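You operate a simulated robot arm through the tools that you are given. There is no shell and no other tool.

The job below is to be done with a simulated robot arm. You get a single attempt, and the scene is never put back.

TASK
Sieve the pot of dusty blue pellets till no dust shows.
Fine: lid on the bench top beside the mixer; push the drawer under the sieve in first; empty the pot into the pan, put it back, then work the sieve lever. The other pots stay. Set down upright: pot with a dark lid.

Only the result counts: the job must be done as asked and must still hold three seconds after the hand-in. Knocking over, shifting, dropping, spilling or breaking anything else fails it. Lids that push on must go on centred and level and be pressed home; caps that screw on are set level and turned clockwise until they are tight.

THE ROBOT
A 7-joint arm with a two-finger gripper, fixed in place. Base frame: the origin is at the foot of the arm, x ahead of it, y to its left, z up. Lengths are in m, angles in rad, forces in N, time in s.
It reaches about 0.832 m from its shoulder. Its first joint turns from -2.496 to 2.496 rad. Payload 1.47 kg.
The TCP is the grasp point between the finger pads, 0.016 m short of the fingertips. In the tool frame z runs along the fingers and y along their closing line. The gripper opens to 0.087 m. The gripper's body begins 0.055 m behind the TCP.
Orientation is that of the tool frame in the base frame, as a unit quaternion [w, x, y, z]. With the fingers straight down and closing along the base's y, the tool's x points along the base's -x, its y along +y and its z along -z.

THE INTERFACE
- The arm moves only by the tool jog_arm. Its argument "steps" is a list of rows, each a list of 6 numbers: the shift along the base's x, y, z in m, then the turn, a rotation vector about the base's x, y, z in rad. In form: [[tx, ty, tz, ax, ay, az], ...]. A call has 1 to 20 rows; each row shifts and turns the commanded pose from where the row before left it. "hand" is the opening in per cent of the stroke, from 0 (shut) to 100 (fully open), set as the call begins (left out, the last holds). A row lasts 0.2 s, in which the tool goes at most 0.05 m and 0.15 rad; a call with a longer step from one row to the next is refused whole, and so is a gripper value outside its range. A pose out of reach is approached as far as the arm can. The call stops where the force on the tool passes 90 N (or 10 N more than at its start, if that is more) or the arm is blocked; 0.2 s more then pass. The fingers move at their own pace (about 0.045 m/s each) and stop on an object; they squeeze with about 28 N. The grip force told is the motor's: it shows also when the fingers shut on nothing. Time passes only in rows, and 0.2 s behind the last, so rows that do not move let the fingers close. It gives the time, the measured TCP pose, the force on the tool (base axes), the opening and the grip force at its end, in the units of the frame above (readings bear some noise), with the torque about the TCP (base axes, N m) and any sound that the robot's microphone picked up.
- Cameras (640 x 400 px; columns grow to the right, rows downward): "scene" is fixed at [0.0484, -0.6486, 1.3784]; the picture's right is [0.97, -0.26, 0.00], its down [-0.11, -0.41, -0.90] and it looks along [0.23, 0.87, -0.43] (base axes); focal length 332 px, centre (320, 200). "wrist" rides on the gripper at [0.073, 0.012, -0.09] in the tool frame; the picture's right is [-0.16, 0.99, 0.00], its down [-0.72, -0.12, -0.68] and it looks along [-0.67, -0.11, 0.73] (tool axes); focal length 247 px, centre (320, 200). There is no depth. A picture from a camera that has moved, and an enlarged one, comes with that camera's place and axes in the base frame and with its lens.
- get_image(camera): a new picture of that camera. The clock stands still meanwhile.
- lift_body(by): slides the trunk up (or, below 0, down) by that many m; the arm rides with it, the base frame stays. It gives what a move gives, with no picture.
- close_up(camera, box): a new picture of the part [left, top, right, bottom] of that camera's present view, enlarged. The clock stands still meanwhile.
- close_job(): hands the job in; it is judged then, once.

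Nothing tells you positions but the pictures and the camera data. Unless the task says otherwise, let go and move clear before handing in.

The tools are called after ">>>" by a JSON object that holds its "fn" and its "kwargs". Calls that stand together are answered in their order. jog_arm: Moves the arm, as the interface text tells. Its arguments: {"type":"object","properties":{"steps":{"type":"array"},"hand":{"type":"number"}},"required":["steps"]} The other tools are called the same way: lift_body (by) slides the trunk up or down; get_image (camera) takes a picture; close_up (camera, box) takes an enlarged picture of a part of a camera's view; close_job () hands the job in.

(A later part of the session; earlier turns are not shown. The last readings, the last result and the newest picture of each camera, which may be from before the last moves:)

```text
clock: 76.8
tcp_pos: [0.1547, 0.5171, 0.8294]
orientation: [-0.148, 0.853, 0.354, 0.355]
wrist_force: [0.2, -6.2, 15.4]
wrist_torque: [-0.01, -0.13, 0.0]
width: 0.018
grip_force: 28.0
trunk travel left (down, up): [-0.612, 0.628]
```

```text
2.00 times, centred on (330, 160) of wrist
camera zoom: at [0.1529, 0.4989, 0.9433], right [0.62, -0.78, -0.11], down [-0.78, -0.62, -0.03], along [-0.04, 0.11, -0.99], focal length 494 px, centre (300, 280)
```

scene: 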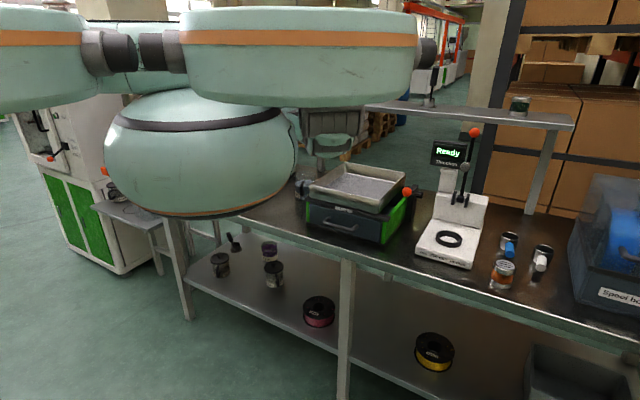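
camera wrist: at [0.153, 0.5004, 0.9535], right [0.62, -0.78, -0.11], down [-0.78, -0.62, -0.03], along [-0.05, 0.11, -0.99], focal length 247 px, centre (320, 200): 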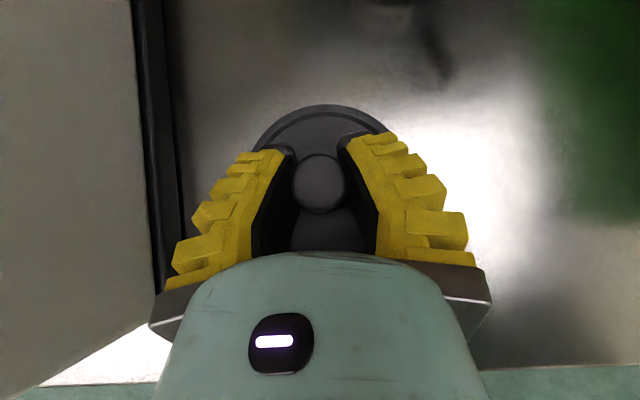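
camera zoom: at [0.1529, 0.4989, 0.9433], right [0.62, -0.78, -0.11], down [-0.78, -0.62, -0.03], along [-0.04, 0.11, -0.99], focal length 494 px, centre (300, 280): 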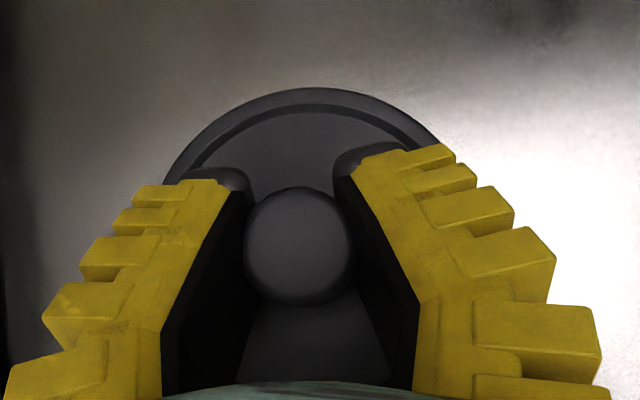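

Contact felt (15 N): the lid is on the bench. Relieving the force and releasing.

>>> {"fn": "lift_body", "kwargs": {"by": 0.002}}

>>> {"fn": "jog_arm", "kwargs": {"steps": [[0, 0, 0, 0, 0, 0], [0, 0, 0, 0, 0, 0], [0, 0, 0, 0, 0, 0], [0, 0, 0, 0, 0, 0]], "hand": 70}}

>>> {"fn": "close_up", "kwargs": {"camera": "wrist", "box": [160, 40, 500, 260]}}

```text
clock: 77.3
tcp_pos: [0.1546, 0.5158, 0.8279]
orientation: [-0.147, 0.853, 0.354, 0.354]
wrist_force: [0.2, 1.4, 4.0]
wrist_torque: [0.06, -0.09, 0.03]
width: 0.018
grip_force: 28.0
trunk travel left (down, up): [-0.614, 0.626]
```

```text
clock: 78.3
tcp_pos: [0.1527, 0.5155, 0.8292]
orientation: [-0.146, 0.853, 0.354, 0.354]
wrist_force: [-0.1, 0.3, -0.5]
wrist_torque: [0.01, 0.02, -0.04]
width: 0.0653
grip_force: 2.8
trunk travel left (down, up): [-0.614, 0.626]
```

```text
1.82 times, centred on (330, 150) of wrist
camera zoom: at [0.1529, 0.4979, 0.9433], right [0.62, -0.78, -0.11], down [-0.78, -0.62, -0.03], along [-0.05, 0.11, -0.99], focal length 449 px, centre (302, 291)
```

zoom: 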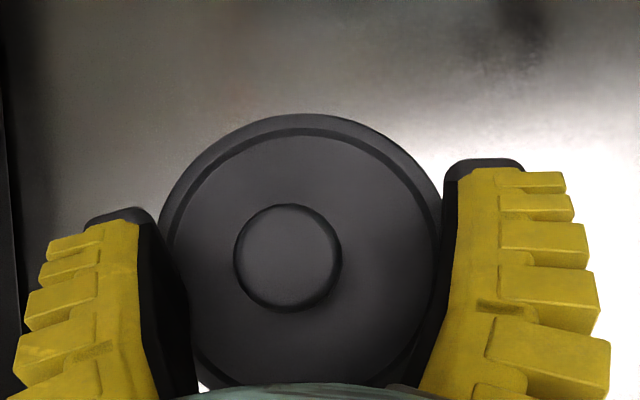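

The lid lies flat and free. Retreating upward, then looking at the open pot.

>>> {"fn": "jog_arm", "kwargs": {"steps": [[0, 0, 0.02, 0, 0, 0], [0, 0, 0.03, 0, 0, 0], [0, 0, 0.03, 0, 0, 0], [0, 0, 0.03, 0, 0, 0], [0.02, 0, 0.02, 0, 0, 0], [0.03, 0, 0.01, 0, 0, 0]], "hand": 100}}

>>> {"fn": "get_image", "kwargs": {"camera": "wrist"}}

>>> {"fn": "close_up", "kwargs": {"camera": "scene", "box": [280, 150, 340, 210]}}

```text
clock: 79.7
tcp_pos: [0.2087, 0.5155, 0.9669]
orientation: [-0.147, 0.853, 0.354, 0.353]
wrist_force: [-0.8, 0.0, 0.4]
wrist_torque: [-0.02, -0.02, 0.0]
width: 0.0871
grip_force: 0.0
trunk travel left (down, up): [-0.614, 0.626]
```

```text
taken
camera wrist: at [0.2063, 0.4976, 1.0817], right [0.62, -0.78, -0.11], down [-0.78, -0.62, -0.03], along [-0.05, 0.1, -0.99], focal length 247 px, centre (320, 200)
```

wrist: 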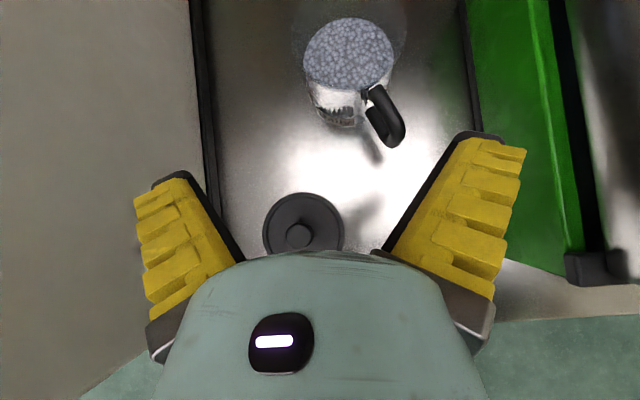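

```text
6.67 times, centred on (310, 180) of scene
camera zoom: at [0.0484, -0.6486, 1.3784], right [0.97, -0.26, 0.0], down [-0.11, -0.41, -0.9], along [0.23, 0.87, -0.43], focal length 2212 px, centre (387, 333)
```

zoom: 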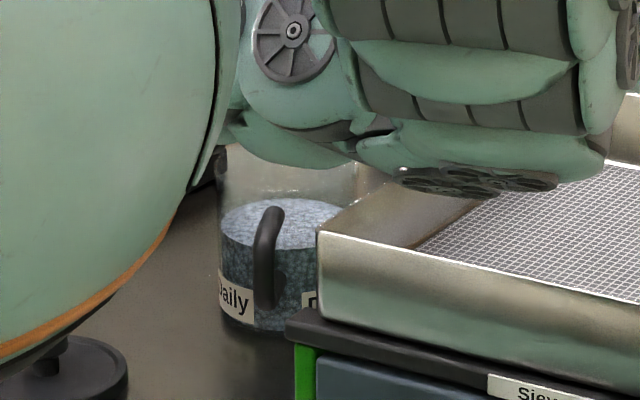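

>>> {"fn": "get_image", "kwargs": {"camera": "scene"}}

>>> {"fn": "close_up", "kwargs": {"camera": "wrist", "box": [230, 0, 470, 180]}}

```text
taken
```

scene: 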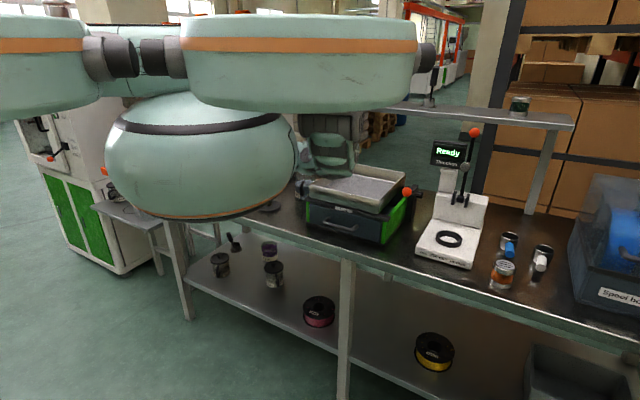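

```text
2.22 times, centred on (350, 90) of wrist
camera zoom: at [0.2063, 0.4976, 1.0817], right [0.62, -0.78, -0.11], down [-0.78, -0.62, -0.03], along [-0.05, 0.1, -0.99], focal length 549 px, centre (253, 444)
```

zoom: 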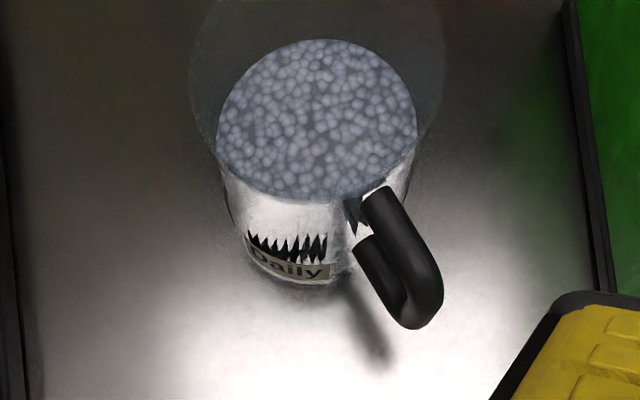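

The pot is open, full of dusty blue pellets. I need its exact rim size and height, so I'll zoom in.

>>> {"fn": "close_up", "kwargs": {"camera": "scene", "box": [290, 160, 325, 200]}}

>>> {"fn": "close_up", "kwargs": {"camera": "wrist", "box": [290, 0, 420, 100]}}

```text
10.00 times, centred on (308, 180) of scene
camera zoom: at [0.0484, -0.6486, 1.3784], right [0.97, -0.26, 0.0], down [-0.11, -0.41, -0.9], along [0.23, 0.87, -0.43], focal length 3318 px, centre (445, 400)
```

zoom: 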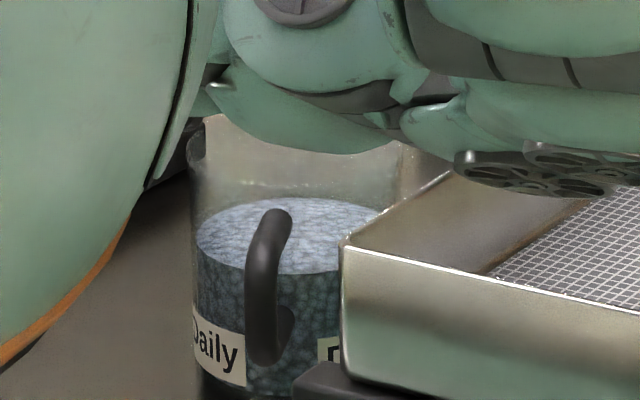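

```text
4.00 times, centred on (355, 50) of wrist
camera zoom: at [0.2063, 0.4976, 1.0817], right [0.62, -0.78, -0.11], down [-0.78, -0.62, -0.03], along [-0.05, 0.1, -0.99], focal length 988 px, centre (180, 800)
```

zoom: 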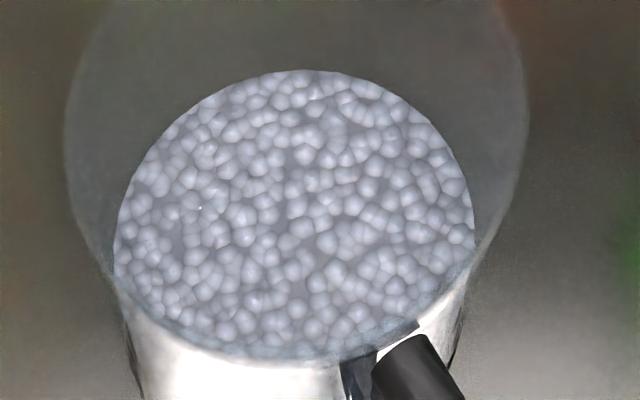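

Estimates of the rim disagree a little; I'll move directly above the pot for a parallax-free view.

>>> {"fn": "jog_arm", "kwargs": {"steps": [[0.025, 0.016, 0.005, 0, 0, 0], [0.025, 0.016, 0.005, 0, 0, 0], [0.025, 0.016, 0.005, 0, 0, 0], [0.02, 0.013, 0, 0, 0, 0]]}}

>>> {"fn": "get_image", "kwargs": {"camera": "wrist"}}

>>> {"fn": "close_up", "kwargs": {"camera": "wrist", "box": [230, 100, 430, 250]}}

```text
clock: 80.7
tcp_pos: [0.2999, 0.5786, 0.9849]
orientation: [-0.147, 0.854, 0.354, 0.352]
wrist_force: [0.2, -0.3, 0.0]
wrist_torque: [0.01, 0.01, 0.01]
width: 0.0868
grip_force: 0.2
trunk travel left (down, up): [-0.614, 0.626]
```

```text
taken
camera wrist: at [0.2986, 0.5603, 1.0989], right [0.62, -0.78, -0.11], down [-0.78, -0.62, -0.03], along [-0.05, 0.11, -0.99], focal length 247 px, centre (320, 200)
```

wrist: 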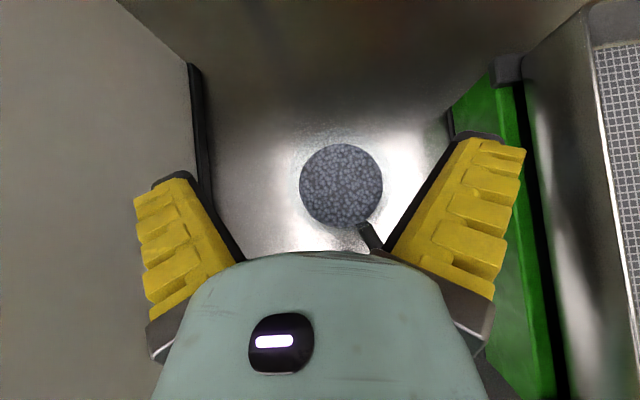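

```text
2.67 times, centred on (330, 175) of wrist
camera zoom: at [0.2986, 0.5603, 1.0989], right [0.62, -0.78, -0.11], down [-0.78, -0.62, -0.03], along [-0.05, 0.11, -0.99], focal length 659 px, centre (293, 267)
```

zoom: 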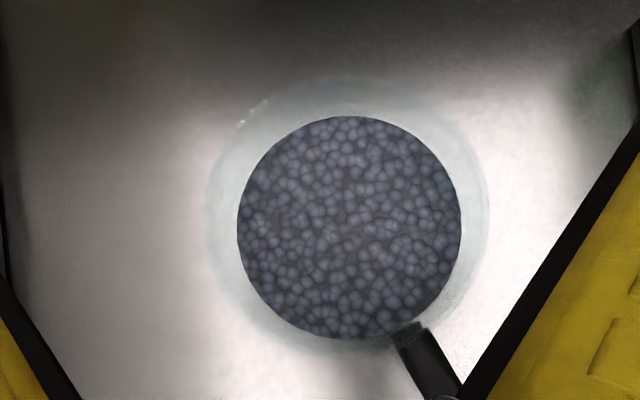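

The pot axis is at (0.311, 0.578) and its diameter (~0.083) leaves no room for a body grip, so I'll use the handle. Moving back a little to see the handle from above.

>>> {"fn": "jog_arm", "kwargs": {"steps": [[-0.012, -0.035, 0, 0, 0, 0], [-0.012, -0.035, 0, 0, 0, 0], [-0.011, -0.035, 0, 0, 0, 0]]}}

>>> {"fn": "close_up", "kwargs": {"camera": "wrist", "box": [240, 40, 440, 250]}}

```text
clock: 81.5
tcp_pos: [0.2517, 0.5247, 0.9623]
orientation: [-0.146, 0.854, 0.354, 0.353]
wrist_force: [0.3, 0.6, 0.4]
wrist_torque: [0.01, 0.0, 0.02]
width: 0.087
grip_force: 0.1
out of reach, approached as far as the arm can: row 2, 3
trunk travel left (down, up): [-0.614, 0.626]
```

```text
1.90 times, centred on (340, 145) of wrist
camera zoom: at [0.2515, 0.5076, 1.0768], right [0.62, -0.78, -0.11], down [-0.78, -0.62, -0.03], along [-0.05, 0.11, -0.99], focal length 470 px, centre (282, 305)
```

zoom: 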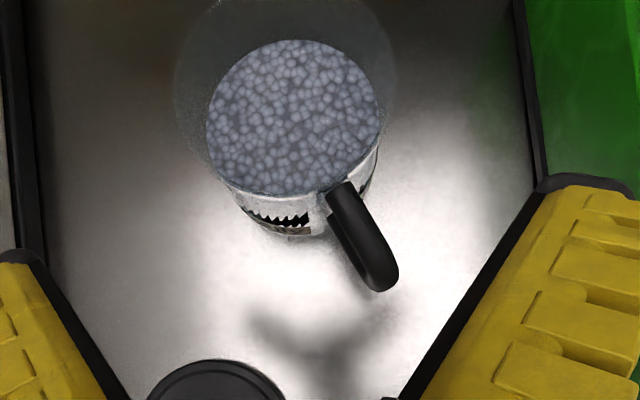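

This gives the handle direction (pointing back toward the robot, about 22° to the right) and shows that joint 7 is at its end in this flipped pose. A grasp with the tool in its normal roll leaves ±170° of roll for pouring. I'll back away and roll the hand about its own axis to normal.

>>> {"fn": "jog_arm", "kwargs": {"steps": [[-0.025, -0.02, 0.01, 0, 0, 0], [-0.025, -0.02, 0.01, 0, 0, 0], [0, 0, 0, 0.0748, 0.0748, -0.1058], [0, 0, 0, 0.0748, 0.0748, -0.1058], [0, 0, 0, 0.0748, 0.0748, -0.1058], [0, 0, 0, 0.0748, 0.0748, -0.1058]]}}

>>> {"fn": "jog_arm", "kwargs": {"steps": [[0, 0, 0, 0.0748, 0.0748, -0.1058], [0, 0, 0, 0.0748, 0.0748, -0.1058], [0, 0, 0, 0.0748, 0.0748, -0.1058], [0, 0, 0, 0.0748, 0.0748, -0.1058], [0, 0, 0, 0.0748, 0.0748, -0.1058], [0, 0, 0, 0.0748, 0.0748, -0.1058], [0, 0, 0, 0.0748, 0.0748, -0.1058], [0, 0, 0, 0.0748, 0.0748, -0.1058]]}}

```text
clock: 82.9
tcp_pos: [0.1924, 0.5112, 0.973]
orientation: [-0.244, 0.92, 0.085, 0.294]
wrist_force: [0.0, -0.9, 0.0]
wrist_torque: [-0.01, 0.01, -0.01]
width: 0.0869
grip_force: 0.1
out of reach, approached as far as the arm can: row 1, 2
trunk travel left (down, up): [-0.614, 0.626]
```

```text
clock: 84.7
tcp_pos: [0.1932, 0.5113, 0.974]
orientation: [-0.369, 0.808, -0.448, 0.106]
wrist_force: [0.2, -0.2, -0.8]
wrist_torque: [-0.03, 0.01, 0.01]
width: 0.0869
grip_force: 0.1
trunk travel left (down, up): [-0.614, 0.626]
```

>>> {"fn": "jog_arm", "kwargs": {"steps": [[0, 0, 0, 0.0748, 0.0748, -0.1058], [0, 0, 0, 0.0748, 0.0748, -0.1058], [0, 0, 0, 0.0748, 0.0748, -0.1058], [0, 0, 0, 0.0748, 0.0748, -0.1058], [0, 0, 0, 0.0748, 0.0748, -0.1058], [0, 0, 0, 0.0748, 0.0748, -0.1058], [0, 0, 0, 0.0748, 0.0748, -0.1058], [0, 0, 0, 0.0748, 0.0748, -0.1058], [0, 0, 0, 0.0748, 0.0748, -0.1058]]}}

>>> {"fn": "get_image", "kwargs": {"camera": "wrist"}}

>>> {"fn": "get_image", "kwargs": {"camera": "scene"}}

```text
clock: 86.7
tcp_pos: [0.1933, 0.5101, 0.9731]
orientation: [0.355, -0.351, 0.854, 0.146]
wrist_force: [-0.1, -1.3, 0.3]
wrist_torque: [0.01, 0.02, 0.02]
width: 0.0869
grip_force: 0.1
trunk travel left (down, up): [-0.614, 0.626]
```

```text
taken
camera wrist: at [0.1021, 0.4373, 0.9847], right [-0.62, 0.78, 0.11], down [0.1, -0.06, 0.99], along [0.78, 0.62, -0.04], focal length 247 px, centre (320, 200)
```

wrist: 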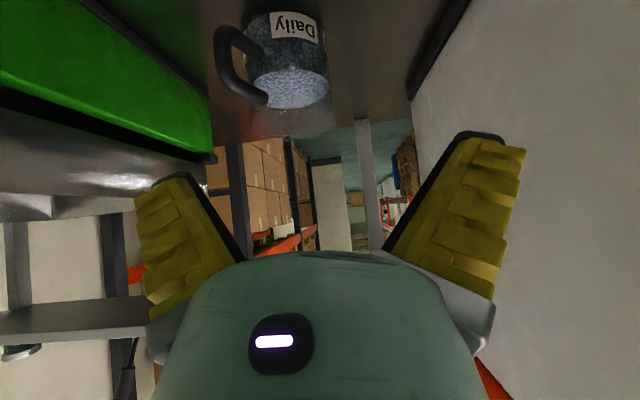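

```text
taken
```

scene: 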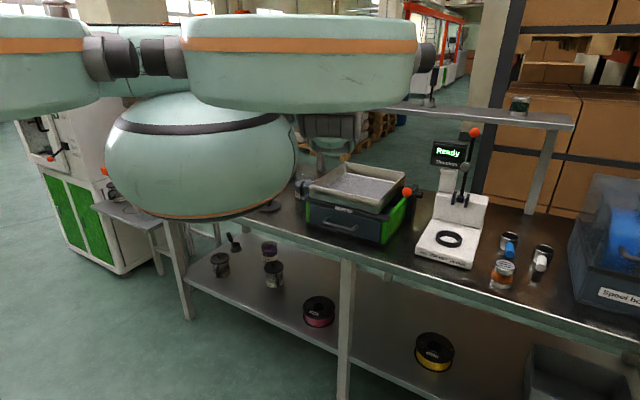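

Now in normal roll, the camera looks horizontally forward (picture upside-down). This gives heights of the pot and handle directly.

>>> {"fn": "close_up", "kwargs": {"camera": "wrist", "box": [190, 0, 360, 130]}}

```text
3.08 times, centred on (275, 65) of wrist
camera zoom: at [0.1021, 0.4373, 0.9847], right [-0.62, 0.78, 0.11], down [0.1, -0.06, 0.99], along [0.78, 0.62, -0.04], focal length 760 px, centre (458, 615)
```

zoom: 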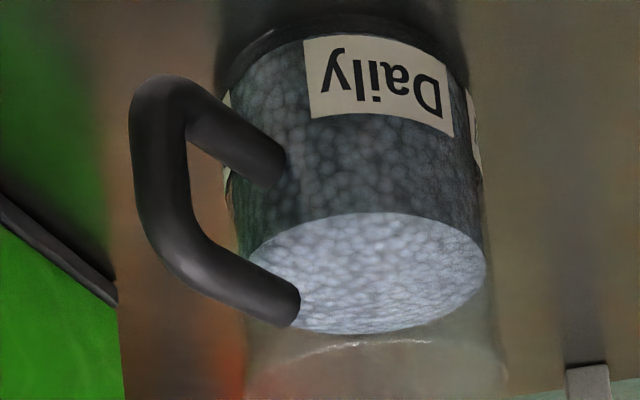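

Now I have: bench z≈0.80, rim ≈0.90, handle bar centre ≈(0.282, 0.503, 0.862), handle loop z 0.841–0.882, handle pointing along (-0.365, -0.93). I'll align the hand with the handle plane (yaw +24°, pitch 40°) and go to a pre-grasp point 7 cm back.

>>> {"fn": "jog_arm", "kwargs": {"steps": [[0, 0, 0, 0, 0, 0.139], [0, 0, 0, 0, 0, 0.139], [0, 0, 0, 0, 0, 0.139], [0, 0, 0, 0.081, -0.032, 0], [0.024, -0.0163, -0.01, 0, 0, 0], [0.024, -0.0163, -0.01, 0, 0, 0], [0.024, -0.0163, -0.01, 0, 0, 0]], "hand": 100}}

>>> {"fn": "get_image", "kwargs": {"camera": "wrist"}}

```text
clock: 88.3
tcp_pos: [0.2408, 0.5342, 0.9084]
orientation: [0.348, -0.513, 0.748, 0.238]
wrist_force: [-0.3, -1.2, 0.2]
wrist_torque: [0.02, 0.01, -0.04]
width: 0.0868
grip_force: 0.1
out of reach, approached as far as the arm can: row 1, 2, 3, 4, 5, 6, 7
trunk travel left (down, up): [-0.614, 0.626]
```

```text
taken
camera wrist: at [0.1872, 0.4301, 0.9098], right [-0.88, 0.45, 0.12], down [0.09, -0.09, 0.99], along [0.46, 0.89, 0.04], focal length 247 px, centre (320, 200)
```

wrist: 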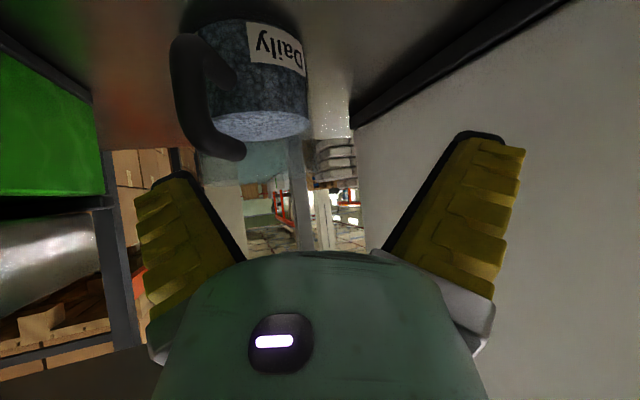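

The arm can't get there at this trunk height (right finger is just above the handle). I'll go straight up first, then raise the trunk by 0.11 m and retry.

>>> {"fn": "jog_arm", "kwargs": {"steps": [[-0.005, -0.01, 0.03, 0, 0, 0]]}}

>>> {"fn": "lift_body", "kwargs": {"by": 0.11}}

>>> {"fn": "get_image", "kwargs": {"camera": "wrist"}}

```text
clock: 88.7
tcp_pos: [0.2354, 0.5389, 0.9123]
orientation: [0.349, -0.513, 0.747, 0.24]
wrist_force: [0.4, -0.8, 0.4]
wrist_torque: [0.01, -0.03, 0.01]
width: 0.0871
grip_force: 0.1
out of reach, approached as far as the arm can: row 1
trunk travel left (down, up): [-0.614, 0.626]
```

```text
clock: 90.1
tcp_pos: [0.2342, 0.5379, 1.0215]
orientation: [0.349, -0.513, 0.747, 0.24]
wrist_force: [-0.2, 0.5, -0.1]
wrist_torque: [0.01, -0.01, 0.03]
width: 0.087
grip_force: 0.0
trunk travel left (down, up): [-0.724, 0.516]
```

```text
taken
camera wrist: at [0.1813, 0.4333, 1.0229], right [-0.88, 0.45, 0.12], down [0.09, -0.09, 0.99], along [0.46, 0.89, 0.04], focal length 247 px, centre (320, 200)
```

wrist: 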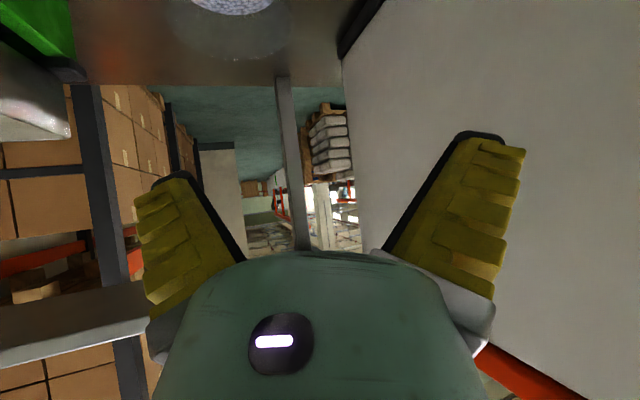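

>>> {"fn": "jog_arm", "kwargs": {"steps": [[0.0103, -0.0256, -0.015, 0, 0, 0], [0.0103, -0.0256, -0.015, 0, 0, 0], [0.0103, -0.0256, -0.015, 0, 0, 0]]}}

>>> {"fn": "get_image", "kwargs": {"camera": "wrist"}}

```text
clock: 90.9
tcp_pos: [0.2373, 0.5334, 1.0187]
orientation: [0.349, -0.513, 0.748, 0.238]
wrist_force: [-0.9, 0.1, 0.5]
wrist_torque: [0.01, 0.06, 0.02]
width: 0.087
grip_force: 0.1
out of reach, approached as far as the arm can: row 1, 2, 3
trunk travel left (down, up): [-0.724, 0.516]
```

```text
taken
camera wrist: at [0.1835, 0.4292, 1.0196], right [-0.88, 0.45, 0.12], down [0.09, -0.09, 0.99], along [0.46, 0.89, 0.04], focal length 247 px, centre (320, 200)
```

wrist: 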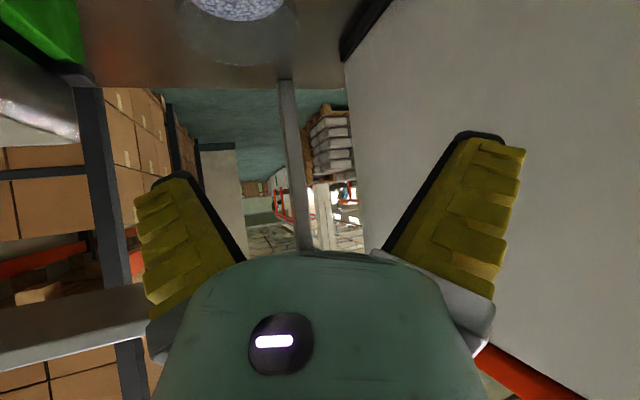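

>>> {"fn": "jog_arm", "kwargs": {"steps": [[0, 0, -0.03, 0, 0, 0]]}}

>>> {"fn": "jog_arm", "kwargs": {"steps": [[0, 0, -0.03, 0, 0, 0]]}}

```text
clock: 91.3
tcp_pos: [0.2361, 0.5334, 0.9874]
orientation: [0.348, -0.514, 0.747, 0.24]
wrist_force: [0.1, -0.8, 0.4]
wrist_torque: [-0.02, -0.02, -0.04]
width: 0.087
grip_force: 0.0
trunk travel left (down, up): [-0.724, 0.516]
```

```text
clock: 91.7
tcp_pos: [0.2376, 0.5336, 0.9566]
orientation: [0.348, -0.514, 0.747, 0.239]
wrist_force: [-0.8, 0.5, -0.2]
wrist_torque: [-0.01, 0.01, -0.02]
width: 0.0871
grip_force: 0.0
trunk travel left (down, up): [-0.724, 0.516]
```

>>> {"fn": "jog_arm", "kwargs": {"steps": [[0.0103, -0.0256, 0, 0, 0, 0]]}}

>>> {"fn": "jog_arm", "kwargs": {"steps": [[0.0103, -0.0256, 0, 0, 0, 0]]}}

```text
clock: 92.1
tcp_pos: [0.2529, 0.5057, 0.9584]
orientation: [0.352, -0.512, 0.747, 0.237]
wrist_force: [0.9, -0.1, 0.0]
wrist_torque: [-0.02, 0.08, 0.06]
width: 0.087
grip_force: 0.0
trunk travel left (down, up): [-0.724, 0.516]
```

```text
clock: 92.5
tcp_pos: [0.2549, 0.4955, 0.9452]
orientation: [0.348, -0.513, 0.747, 0.24]
wrist_force: [-0.7, 0.0, -0.1]
wrist_torque: [0.01, 0.01, -0.03]
width: 0.0869
grip_force: 0.0
out of reach, approached as far as the arm can: row 1
trunk travel left (down, up): [-0.724, 0.516]
```

Lower heights let the hand come nearer. I'll now slip the open fingers down astride the handle, in small steps.

>>> {"fn": "jog_arm", "kwargs": {"steps": [[0.01, -0.006, -0.015, 0, 0, 0], [0.0086, -0.007, -0.015, 0, 0, 0]]}}

>>> {"fn": "get_image", "kwargs": {"camera": "wrist"}}

```text
clock: 93.1
tcp_pos: [0.2738, 0.4834, 0.9162]
orientation: [0.35, -0.513, 0.747, 0.239]
wrist_force: [-0.8, 0.3, -0.4]
wrist_torque: [-0.02, -0.03, -0.02]
width: 0.0871
grip_force: 0.0
trunk travel left (down, up): [-0.724, 0.516]
```

```text
taken
camera wrist: at [0.2206, 0.3789, 0.9174], right [-0.88, 0.45, 0.12], down [0.09, -0.09, 0.99], along [0.46, 0.89, 0.04], focal length 247 px, centre (320, 200)
```

wrist: 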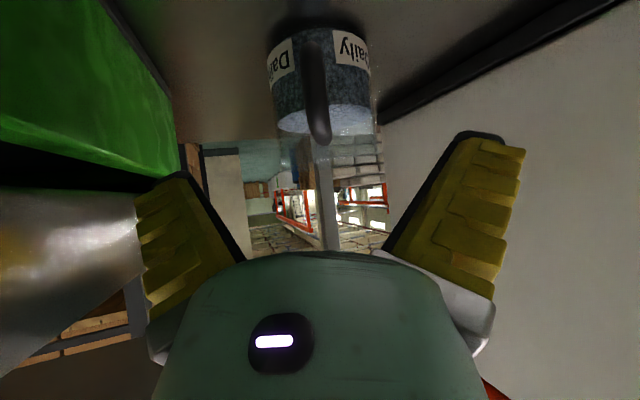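

The handle is exactly edge-on and centred between the fingers. Moving in 3 small steps to the grasp point.

>>> {"fn": "jog_arm", "kwargs": {"steps": [[0.0036, 0.0093, -0.016, 0, 0, 0], [0.0036, 0.0093, -0.016, 0, 0, 0], [0.0036, 0.0093, -0.016, 0, 0, 0]]}}

>>> {"fn": "get_image", "kwargs": {"camera": "wrist"}}

>>> {"fn": "get_image", "kwargs": {"camera": "scene"}}

```text
clock: 93.9
tcp_pos: [0.2877, 0.511, 0.8672]
orientation: [0.351, -0.512, 0.747, 0.239]
wrist_force: [0.6, -0.1, 0.1]
wrist_torque: [-0.03, 0.01, 0.0]
width: 0.0871
grip_force: 0.0
trunk travel left (down, up): [-0.724, 0.516]
```

```text
taken
camera wrist: at [0.2343, 0.4068, 0.8682], right [-0.88, 0.45, 0.12], down [0.08, -0.1, 0.99], along [0.46, 0.89, 0.05], focal length 247 px, centre (320, 200)
```

wrist: 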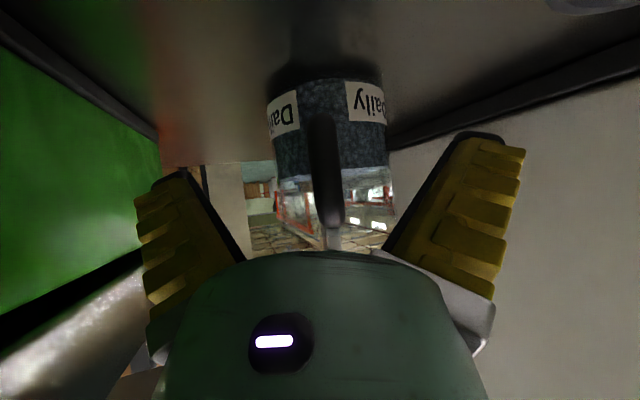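

```text
taken
```

scene: 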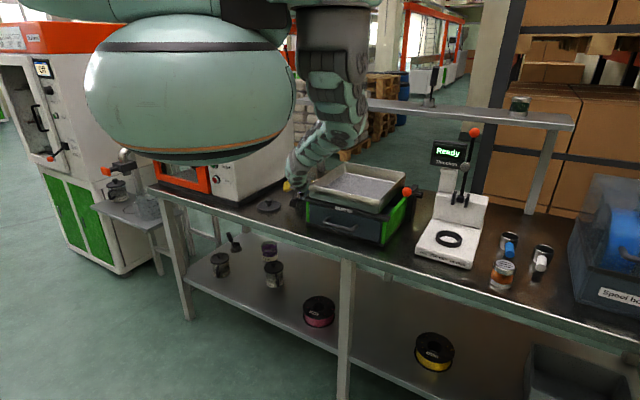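

The handle is centred vertically and laterally at the grasp point. Closing the fingers on it.

>>> {"fn": "jog_arm", "kwargs": {"steps": [[0, 0, 0, 0, 0, 0], [0, 0, 0, 0, 0, 0], [0, 0, 0, 0, 0, 0], [0, 0, 0, 0, 0, 0], [0, 0, 0, 0, 0, 0], [0, 0, 0, 0, 0, 0]], "hand": 0}}

>>> {"fn": "get_image", "kwargs": {"camera": "wrist"}}

```text
clock: 95.3
tcp_pos: [0.2861, 0.5119, 0.8664]
orientation: [0.348, -0.513, 0.748, 0.238]
wrist_force: [0.0, 1.1, 0.6]
wrist_torque: [-0.07, -0.02, 0.02]
width: 0.0056
grip_force: 28.0
trunk travel left (down, up): [-0.724, 0.516]
```

```text
taken
camera wrist: at [0.2329, 0.4063, 0.868], right [-0.88, 0.45, 0.12], down [0.09, -0.09, 0.99], along [0.46, 0.89, 0.04], focal length 247 px, centre (320, 200)
```

wrist: 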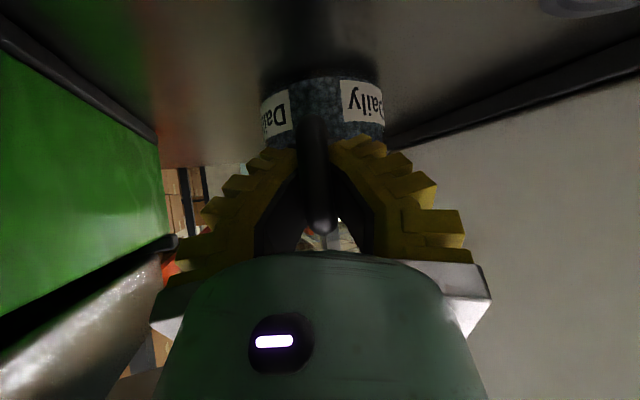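

>>> {"fn": "close_up", "kwargs": {"camera": "wrist", "box": [230, 90, 410, 260]}}

>>> {"fn": "close_up", "kwargs": {"camera": "scene", "box": [270, 150, 350, 220]}}

```text
2.35 times, centred on (320, 175) of wrist
camera zoom: at [0.2329, 0.4063, 0.868], right [-0.88, 0.45, 0.12], down [0.09, -0.09, 0.99], along [0.46, 0.89, 0.04], focal length 581 px, centre (320, 259)
```

zoom: 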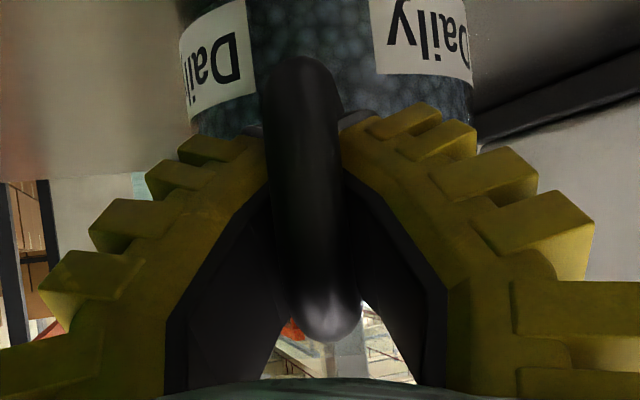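

```text
5.71 times, centred on (310, 185) of scene
camera zoom: at [0.0484, -0.6486, 1.3784], right [0.97, -0.26, 0.0], down [-0.11, -0.41, -0.9], along [0.23, 0.87, -0.43], focal length 1896 px, centre (377, 286)
```

zoom: 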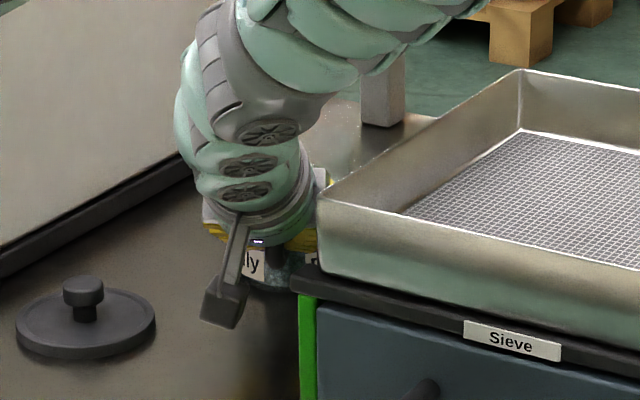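

The handle is clamped between the pads. Lifting a centimetre and checking the weight and whether the pot droops.

>>> {"fn": "jog_arm", "kwargs": {"steps": [[0, 0, 0.004, 0, 0, 0], [0, 0, 0.004, 0, 0, 0], [0, 0, 0.004, 0, 0, 0], [0, 0, 0, 0, 0, 0]]}}

>>> {"fn": "get_image", "kwargs": {"camera": "wrist"}}

>>> {"fn": "close_up", "kwargs": {"camera": "scene", "box": [270, 150, 350, 220]}}

```text
clock: 96.3
tcp_pos: [0.2856, 0.5125, 0.8795]
orientation: [0.349, -0.512, 0.747, 0.239]
wrist_force: [-0.1, -0.2, -2.6]
wrist_torque: [-0.04, -0.01, -0.01]
width: 0.006
grip_force: 28.0
trunk travel left (down, up): [-0.724, 0.516]
```

```text
taken
camera wrist: at [0.2316, 0.4083, 0.8813], right [-0.88, 0.45, 0.12], down [0.09, -0.1, 0.99], along [0.46, 0.89, 0.05], focal length 247 px, centre (320, 200)
```

wrist: 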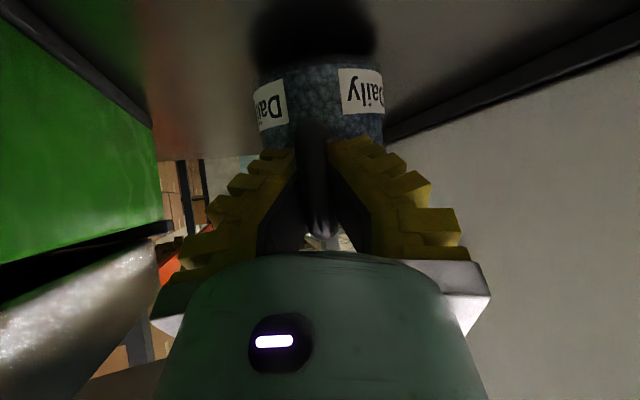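

```text
5.71 times, centred on (310, 185) of scene
camera zoom: at [0.0484, -0.6486, 1.3784], right [0.97, -0.26, 0.0], down [-0.11, -0.41, -0.9], along [0.23, 0.87, -0.43], focal length 1896 px, centre (377, 286)
```

zoom: 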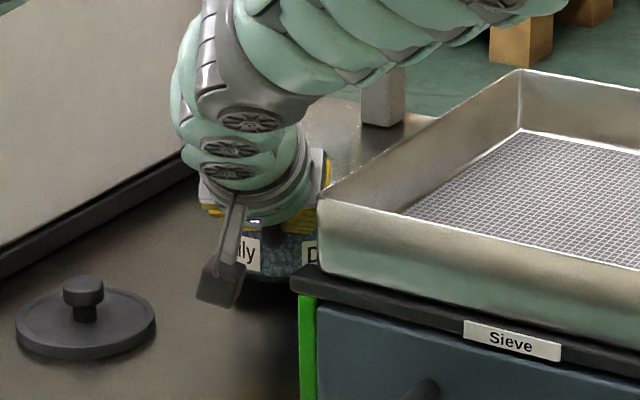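

>>> {"fn": "close_up", "kwargs": {"camera": "wrist", "box": [230, 0, 410, 260]}}

>>> {"fn": "jog_arm", "kwargs": {"steps": [[0, 0, 0.004, 0, 0, 0], [0, 0, 0.004, 0, 0, 0], [0, 0, 0, 0, 0, 0], [0, 0, 0, 0, 0, 0]]}}

>>> {"fn": "close_up", "kwargs": {"camera": "wrist", "box": [230, 0, 410, 260]}}

>>> {"fn": "close_up", "kwargs": {"camera": "scene", "box": [270, 150, 350, 220]}}

```text
1.54 times, centred on (320, 130) of wrist
camera zoom: at [0.2316, 0.4083, 0.8813], right [-0.88, 0.45, 0.12], down [0.09, -0.1, 0.99], along [0.46, 0.89, 0.05], focal length 380 px, centre (320, 308)
```

zoom: 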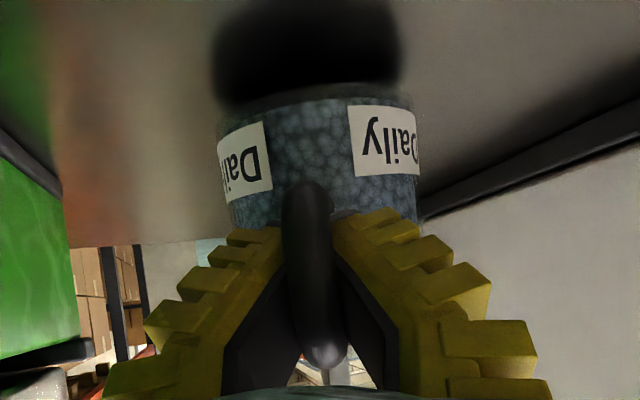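

```text
clock: 97.3
tcp_pos: [0.2856, 0.5116, 0.8871]
orientation: [0.349, -0.512, 0.748, 0.239]
wrist_force: [-0.1, -0.3, -2.0]
wrist_torque: [-0.16, 0.09, 0.0]
width: 0.006
grip_force: 28.4
trunk travel left (down, up): [-0.724, 0.516]
```

```text
1.54 times, centred on (320, 130) of wrist
camera zoom: at [0.2316, 0.4076, 0.8884], right [-0.88, 0.45, 0.12], down [0.09, -0.09, 0.99], along [0.46, 0.89, 0.04], focal length 380 px, centre (320, 308)
```

zoom: 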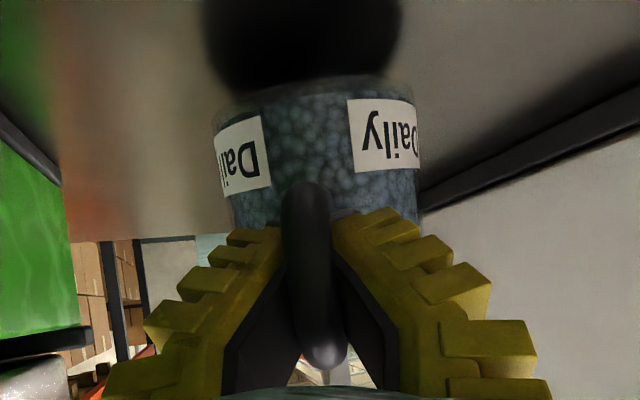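

```text
5.71 times, centred on (310, 185) of scene
camera zoom: at [0.0484, -0.6486, 1.3784], right [0.97, -0.26, 0.0], down [-0.11, -0.41, -0.9], along [0.23, 0.87, -0.43], focal length 1896 px, centre (377, 286)
```

zoom: 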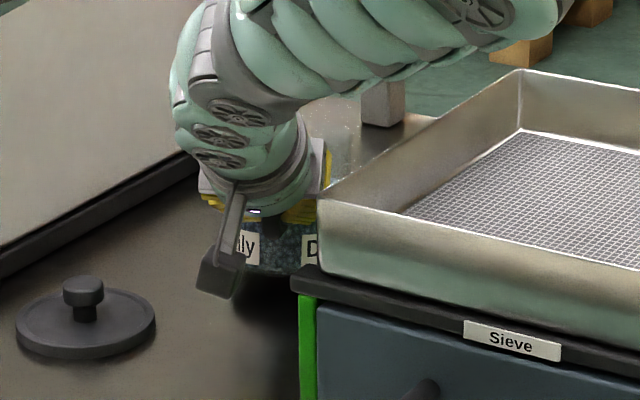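

>>> {"fn": "jog_arm", "kwargs": {"steps": [[0, 0, 0.01, 0, 0, 0], [0, 0, 0.01, 0, 0, 0], [0, 0, 0, 0, 0, 0], [0, 0, 0, 0, 0, 0]]}}

>>> {"fn": "close_up", "kwargs": {"camera": "wrist", "box": [230, 0, 410, 260]}}

>>> {"fn": "close_up", "kwargs": {"camera": "scene", "box": [270, 130, 350, 220]}}

```text
clock: 98.3
tcp_pos: [0.2855, 0.512, 0.9075]
orientation: [0.348, -0.512, 0.748, 0.238]
wrist_force: [0.0, -0.2, -3.5]
wrist_torque: [-0.17, 0.05, 0.05]
width: 0.0061
grip_force: 27.8
trunk travel left (down, up): [-0.724, 0.516]
```

```text
1.54 times, centred on (320, 130) of wrist
camera zoom: at [0.2323, 0.4076, 0.9087], right [-0.88, 0.45, 0.12], down [0.09, -0.09, 0.99], along [0.46, 0.89, 0.04], focal length 380 px, centre (320, 308)
```

zoom: 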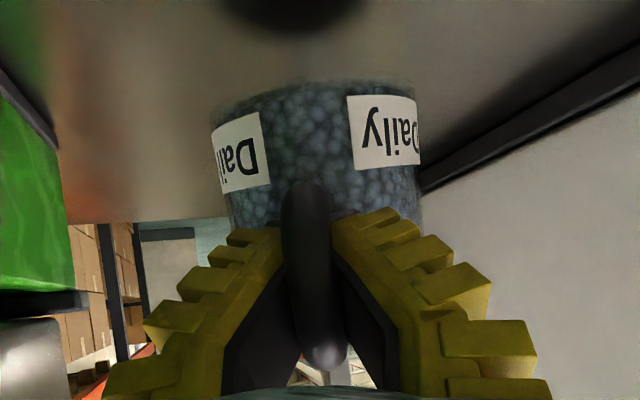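

```text
4.44 times, centred on (310, 175) of scene
camera zoom: at [0.0484, -0.6486, 1.3784], right [0.97, -0.26, 0.0], down [-0.11, -0.41, -0.9], along [0.23, 0.87, -0.43], focal length 1475 px, centre (364, 311)
```

zoom: 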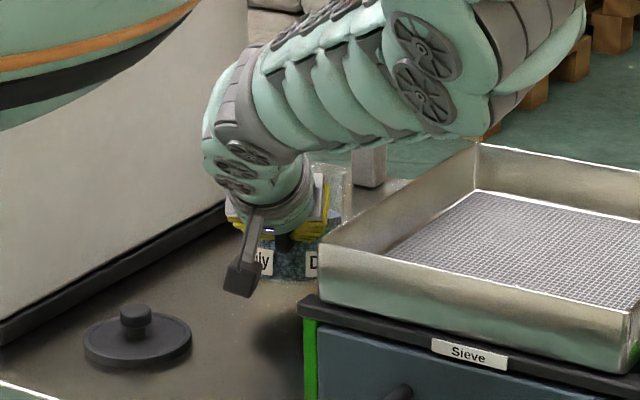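

The pot (≈0.3 kg) is held steadily by its handle. I'll raise everything with the trunk (no change of arm posture) so it clears the tray.

>>> {"fn": "lift_body", "kwargs": {"by": 0.1}}

>>> {"fn": "lift_body", "kwargs": {"by": 0.136}}

>>> {"fn": "get_image", "kwargs": {"camera": "scene"}}

>>> {"fn": "get_image", "kwargs": {"camera": "wrist"}}

```text
clock: 99.6
tcp_pos: [0.2863, 0.5111, 1.0073]
orientation: [0.349, -0.512, 0.748, 0.239]
wrist_force: [-1.1, -0.8, -2.6]
wrist_torque: [-0.11, 0.04, 0.02]
width: 0.0062
grip_force: 28.1
trunk travel left (down, up): [-0.824, 0.416]
```

```text
clock: 101.2
tcp_pos: [0.2863, 0.5123, 1.1432]
orientation: [0.349, -0.513, 0.747, 0.239]
wrist_force: [-0.3, 0.2, -3.4]
wrist_torque: [-0.15, 0.05, -0.02]
width: 0.006
grip_force: 27.9
trunk travel left (down, up): [-0.96, 0.28]
```

```text
taken
```

scene: 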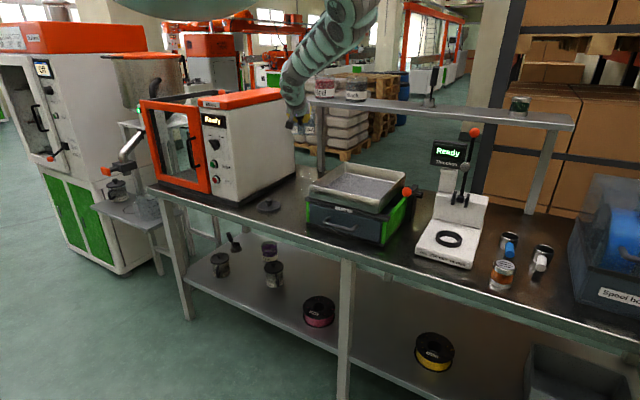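

```text
taken
camera wrist: at [0.2319, 0.4075, 1.1445], right [-0.88, 0.45, 0.12], down [0.09, -0.09, 0.99], along [0.46, 0.89, 0.04], focal length 247 px, centre (320, 200)
```

wrist: 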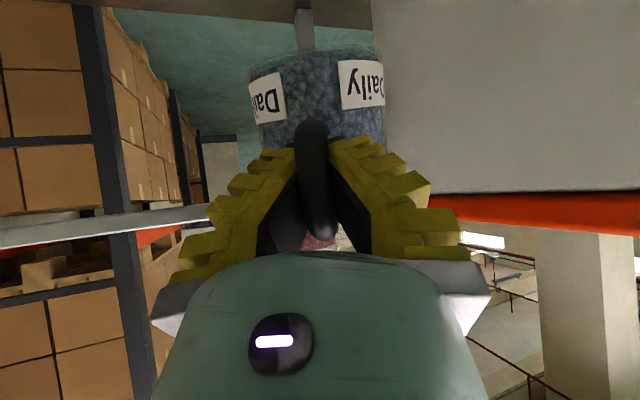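

>>> {"fn": "close_up", "kwargs": {"camera": "scene", "box": [260, 80, 420, 220]}}

```text
2.86 times, centred on (340, 150) of scene
camera zoom: at [0.0484, -0.6486, 1.3784], right [0.97, -0.26, 0.0], down [-0.11, -0.41, -0.9], along [0.23, 0.87, -0.43], focal length 948 px, centre (263, 343)
```

zoom: 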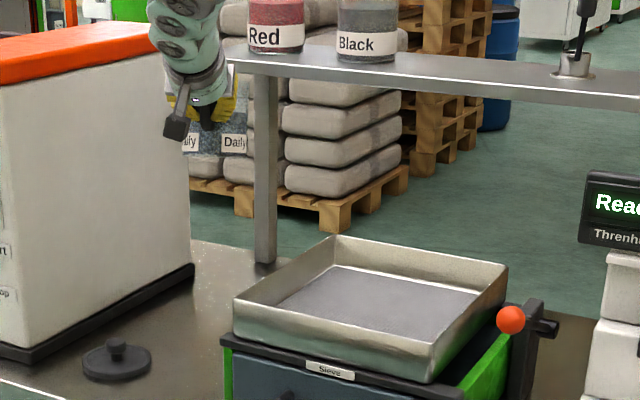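

Pot held nearly upright. Moving it over the tray smoothly.

>>> {"fn": "jog_arm", "kwargs": {"steps": [[0.0137, -0.0198, -0.003, 0, 0, 0], [0.0137, -0.0198, -0.003, 0, 0, 0], [0.0137, -0.0198, -0.003, 0, 0, 0], [0.0137, -0.0198, -0.003, 0, 0, 0]]}}

>>> {"fn": "jog_arm", "kwargs": {"steps": [[0.0137, -0.0198, -0.003, 0, 0, 0], [0.0137, -0.0198, -0.003, 0, 0, 0], [0.0137, -0.0198, -0.003, 0, 0, 0], [0.0137, -0.0198, -0.003, 0, 0, 0]]}}

>>> {"fn": "close_up", "kwargs": {"camera": "scene", "box": [260, 80, 420, 220]}}

```text
clock: 102.2
tcp_pos: [0.3391, 0.4346, 1.1306]
orientation: [0.35, -0.512, 0.747, 0.24]
wrist_force: [0.9, -0.4, -3.4]
wrist_torque: [-0.15, 0.06, -0.01]
width: 0.0061
grip_force: 28.6
out of reach, approached as far as the arm can: row 4
trunk travel left (down, up): [-0.96, 0.28]
```

```text
clock: 103.2
tcp_pos: [0.4052, 0.3827, 1.0951]
orientation: [0.348, -0.513, 0.747, 0.238]
wrist_force: [-1.2, 0.1, -4.0]
wrist_torque: [-0.16, 0.05, -0.02]
width: 0.0059
grip_force: 27.9
out of reach, approached as far as the arm can: row 1, 2, 3, 4
trunk travel left (down, up): [-0.96, 0.28]
```

```text
2.86 times, centred on (340, 150) of scene
camera zoom: at [0.0484, -0.6486, 1.3784], right [0.97, -0.26, 0.0], down [-0.11, -0.41, -0.9], along [0.23, 0.87, -0.43], focal length 948 px, centre (263, 343)
```

zoom: 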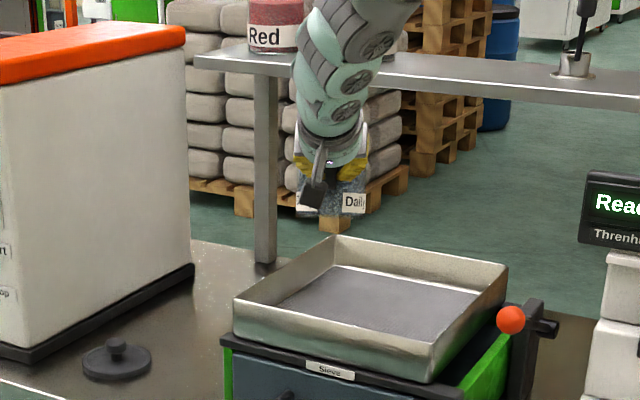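

Near a limit again; I'll raise the trunk 0.08 m and bring the hand back down to relax the arm, also turning the hand to face straight across the tray.

>>> {"fn": "lift_body", "kwargs": {"by": 0.1}}

>>> {"fn": "jog_arm", "kwargs": {"steps": [[0, 0, -0.025, 0, 0, 0], [0, 0, -0.025, 0, 0, 0], [0, 0, -0.02, 0, 0, 0]]}}

>>> {"fn": "jog_arm", "kwargs": {"steps": [[0, -0.003, 0, 0, 0, -0.1], [0, -0.003, 0, 0, 0, -0.1], [0, -0.003, 0, 0, 0, -0.1], [0, -0.003, 0, 0, 0, -0.11]]}}

>>> {"fn": "close_up", "kwargs": {"camera": "scene", "box": [260, 80, 420, 220]}}

```text
clock: 104.6
tcp_pos: [0.405, 0.3825, 1.1943]
orientation: [0.349, -0.513, 0.747, 0.239]
wrist_force: [0.1, 0.4, -3.0]
wrist_torque: [-0.16, 0.07, 0.0]
width: 0.0061
grip_force: 27.7
trunk travel left (down, up): [-1.06, 0.18]
```

```text
clock: 105.4
tcp_pos: [0.3995, 0.3858, 1.1747]
orientation: [0.348, -0.512, 0.749, 0.236]
wrist_force: [-0.1, -0.7, -3.4]
wrist_torque: [-0.11, 0.02, 0.01]
width: 0.0058
grip_force: 27.8
out of reach, approached as far as the arm can: row 1, 2, 3
trunk travel left (down, up): [-1.06, 0.18]
```

```text
clock: 106.4
tcp_pos: [0.4025, 0.3721, 1.174]
orientation: [0.39, -0.349, 0.837, 0.162]
wrist_force: [0.3, -0.2, -3.7]
wrist_torque: [-0.11, 0.08, 0.04]
width: 0.0057
grip_force: 28.3
trunk travel left (down, up): [-1.06, 0.18]
```

```text
2.86 times, centred on (340, 150) of scene
camera zoom: at [0.0484, -0.6486, 1.3784], right [0.97, -0.26, 0.0], down [-0.11, -0.41, -0.9], along [0.23, 0.87, -0.43], focal length 948 px, centre (263, 343)
```

zoom: 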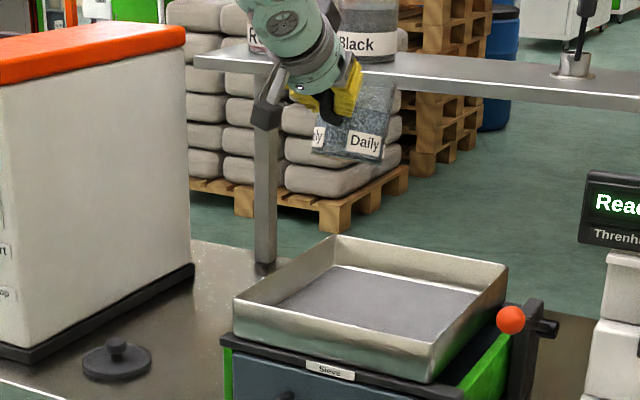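

Hand now points straight across the tray and the arm is free again. Lowering toward the tray.

>>> {"fn": "jog_arm", "kwargs": {"steps": [[0, -0.002, -0.02, 0, 0, 0], [0, -0.002, -0.02, 0, 0, 0], [0, -0.002, -0.02, 0, 0, 0]]}}

>>> {"fn": "close_up", "kwargs": {"camera": "scene", "box": [260, 80, 420, 220]}}

```text
clock: 107.2
tcp_pos: [0.4006, 0.3658, 1.1115]
orientation: [0.389, -0.351, 0.836, 0.163]
wrist_force: [0.1, 0.2, -2.6]
wrist_torque: [-0.13, 0.11, -0.01]
width: 0.0059
grip_force: 28.0
trunk travel left (down, up): [-1.06, 0.18]
```

```text
2.86 times, centred on (340, 150) of scene
camera zoom: at [0.0484, -0.6486, 1.3784], right [0.97, -0.26, 0.0], down [-0.11, -0.41, -0.9], along [0.23, 0.87, -0.43], focal length 948 px, centre (263, 343)
```

zoom: 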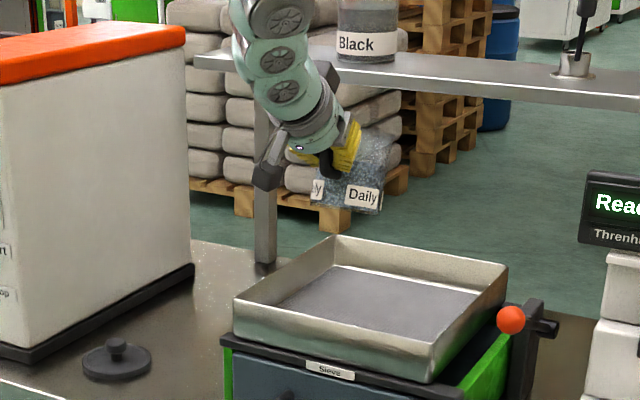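

>>> {"fn": "jog_arm", "kwargs": {"steps": [[0, 0, 0.02, 0, 0, 0], [0, 0, 0.02, 0, 0, 0]]}}

>>> {"fn": "lift_body", "kwargs": {"by": -0.08}}

>>> {"fn": "jog_arm", "kwargs": {"steps": [[-0.002, -0.002, 0.008, 0.07, -0.07, 0], [-0.002, -0.002, 0.008, 0.07, -0.07, 0], [-0.002, -0.002, 0.008, 0.07, -0.07, 0]]}}

>>> {"fn": "close_up", "kwargs": {"camera": "scene", "box": [260, 80, 420, 220]}}

```text
clock: 107.8
tcp_pos: [0.3981, 0.3647, 1.152]
orientation: [0.39, -0.35, 0.836, 0.162]
wrist_force: [-0.6, -0.1, -3.6]
wrist_torque: [-0.09, 0.12, 0.0]
width: 0.006
grip_force: 28.0
trunk travel left (down, up): [-1.06, 0.18]
```

```text
clock: 109.0
tcp_pos: [0.399, 0.3662, 1.0733]
orientation: [0.389, -0.35, 0.836, 0.163]
wrist_force: [0.0, 0.1, -3.4]
wrist_torque: [-0.13, 0.13, -0.03]
width: 0.006
grip_force: 28.1
trunk travel left (down, up): [-0.98, 0.26]
```

```text
clock: 109.8
tcp_pos: [0.394, 0.3591, 1.0968]
orientation: [0.511, -0.322, 0.768, 0.212]
wrist_force: [0.0, -0.2, -2.9]
wrist_torque: [-0.12, 0.15, 0.01]
width: 0.0059
grip_force: 27.9
trunk travel left (down, up): [-0.98, 0.26]
```

```text
2.86 times, centred on (340, 150) of scene
camera zoom: at [0.0484, -0.6486, 1.3784], right [0.97, -0.26, 0.0], down [-0.11, -0.41, -0.9], along [0.23, 0.87, -0.43], focal length 948 px, centre (263, 343)
```

zoom: 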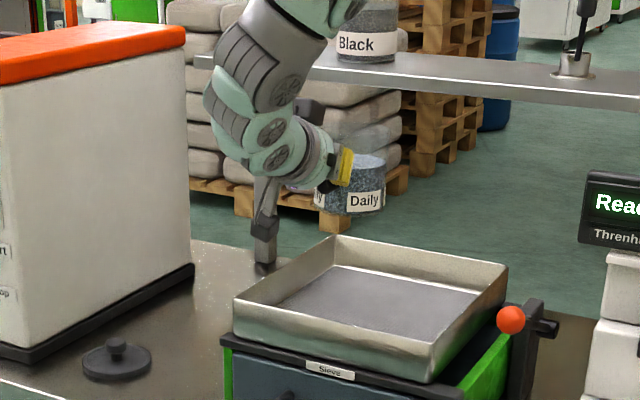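

>>> {"fn": "jog_arm", "kwargs": {"steps": [[-0.002, -0.002, 0.004, 0.07, -0.07, 0], [-0.002, -0.002, 0.004, 0.07, -0.07, 0], [0, 0, 0.004, 0.07, -0.07, 0], [0, 0, 0, 0.07, -0.07, 0]]}}

>>> {"fn": "close_up", "kwargs": {"camera": "scene", "box": [260, 80, 420, 220]}}

>>> {"fn": "get_image", "kwargs": {"camera": "wrist"}}

```text
clock: 110.8
tcp_pos: [0.3906, 0.352, 1.1046]
orientation: [0.643, -0.284, 0.664, 0.257]
wrist_force: [-0.1, 0.5, -4.0]
wrist_torque: [-0.15, 0.17, -0.07]
width: 0.006
grip_force: 28.1
out of reach, approached as far as the arm can: row 4
trunk travel left (down, up): [-0.98, 0.26]
```

```text
2.86 times, centred on (340, 150) of scene
camera zoom: at [0.0484, -0.6486, 1.3784], right [0.97, -0.26, 0.0], down [-0.11, -0.41, -0.9], along [0.23, 0.87, -0.43], focal length 948 px, centre (263, 343)
```

zoom: 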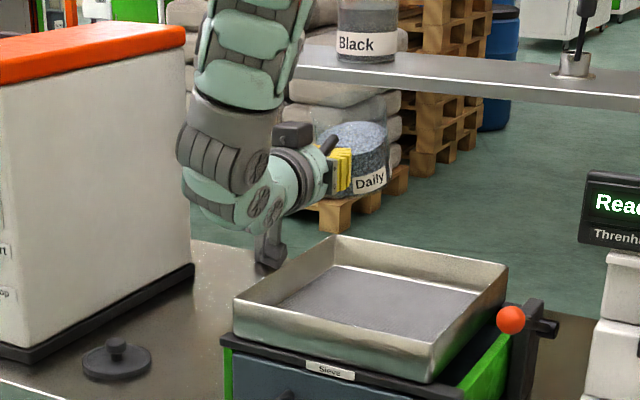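

```text
taken
camera wrist: at [0.3164, 0.2932, 1.0346], right [-0.69, 0.71, 0.13], down [-0.39, -0.53, 0.75], along [0.6, 0.47, 0.64], focal length 247 px, centre (320, 200)
```

wrist: 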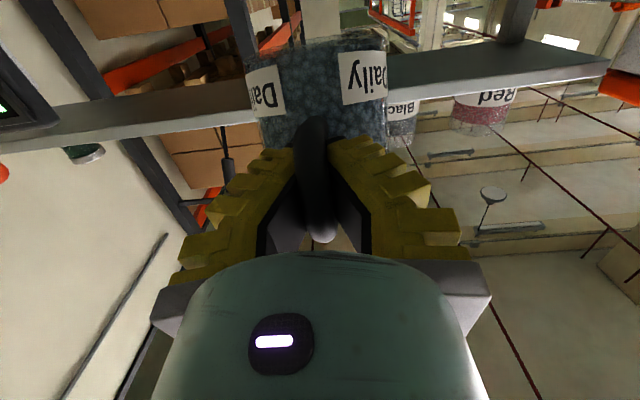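

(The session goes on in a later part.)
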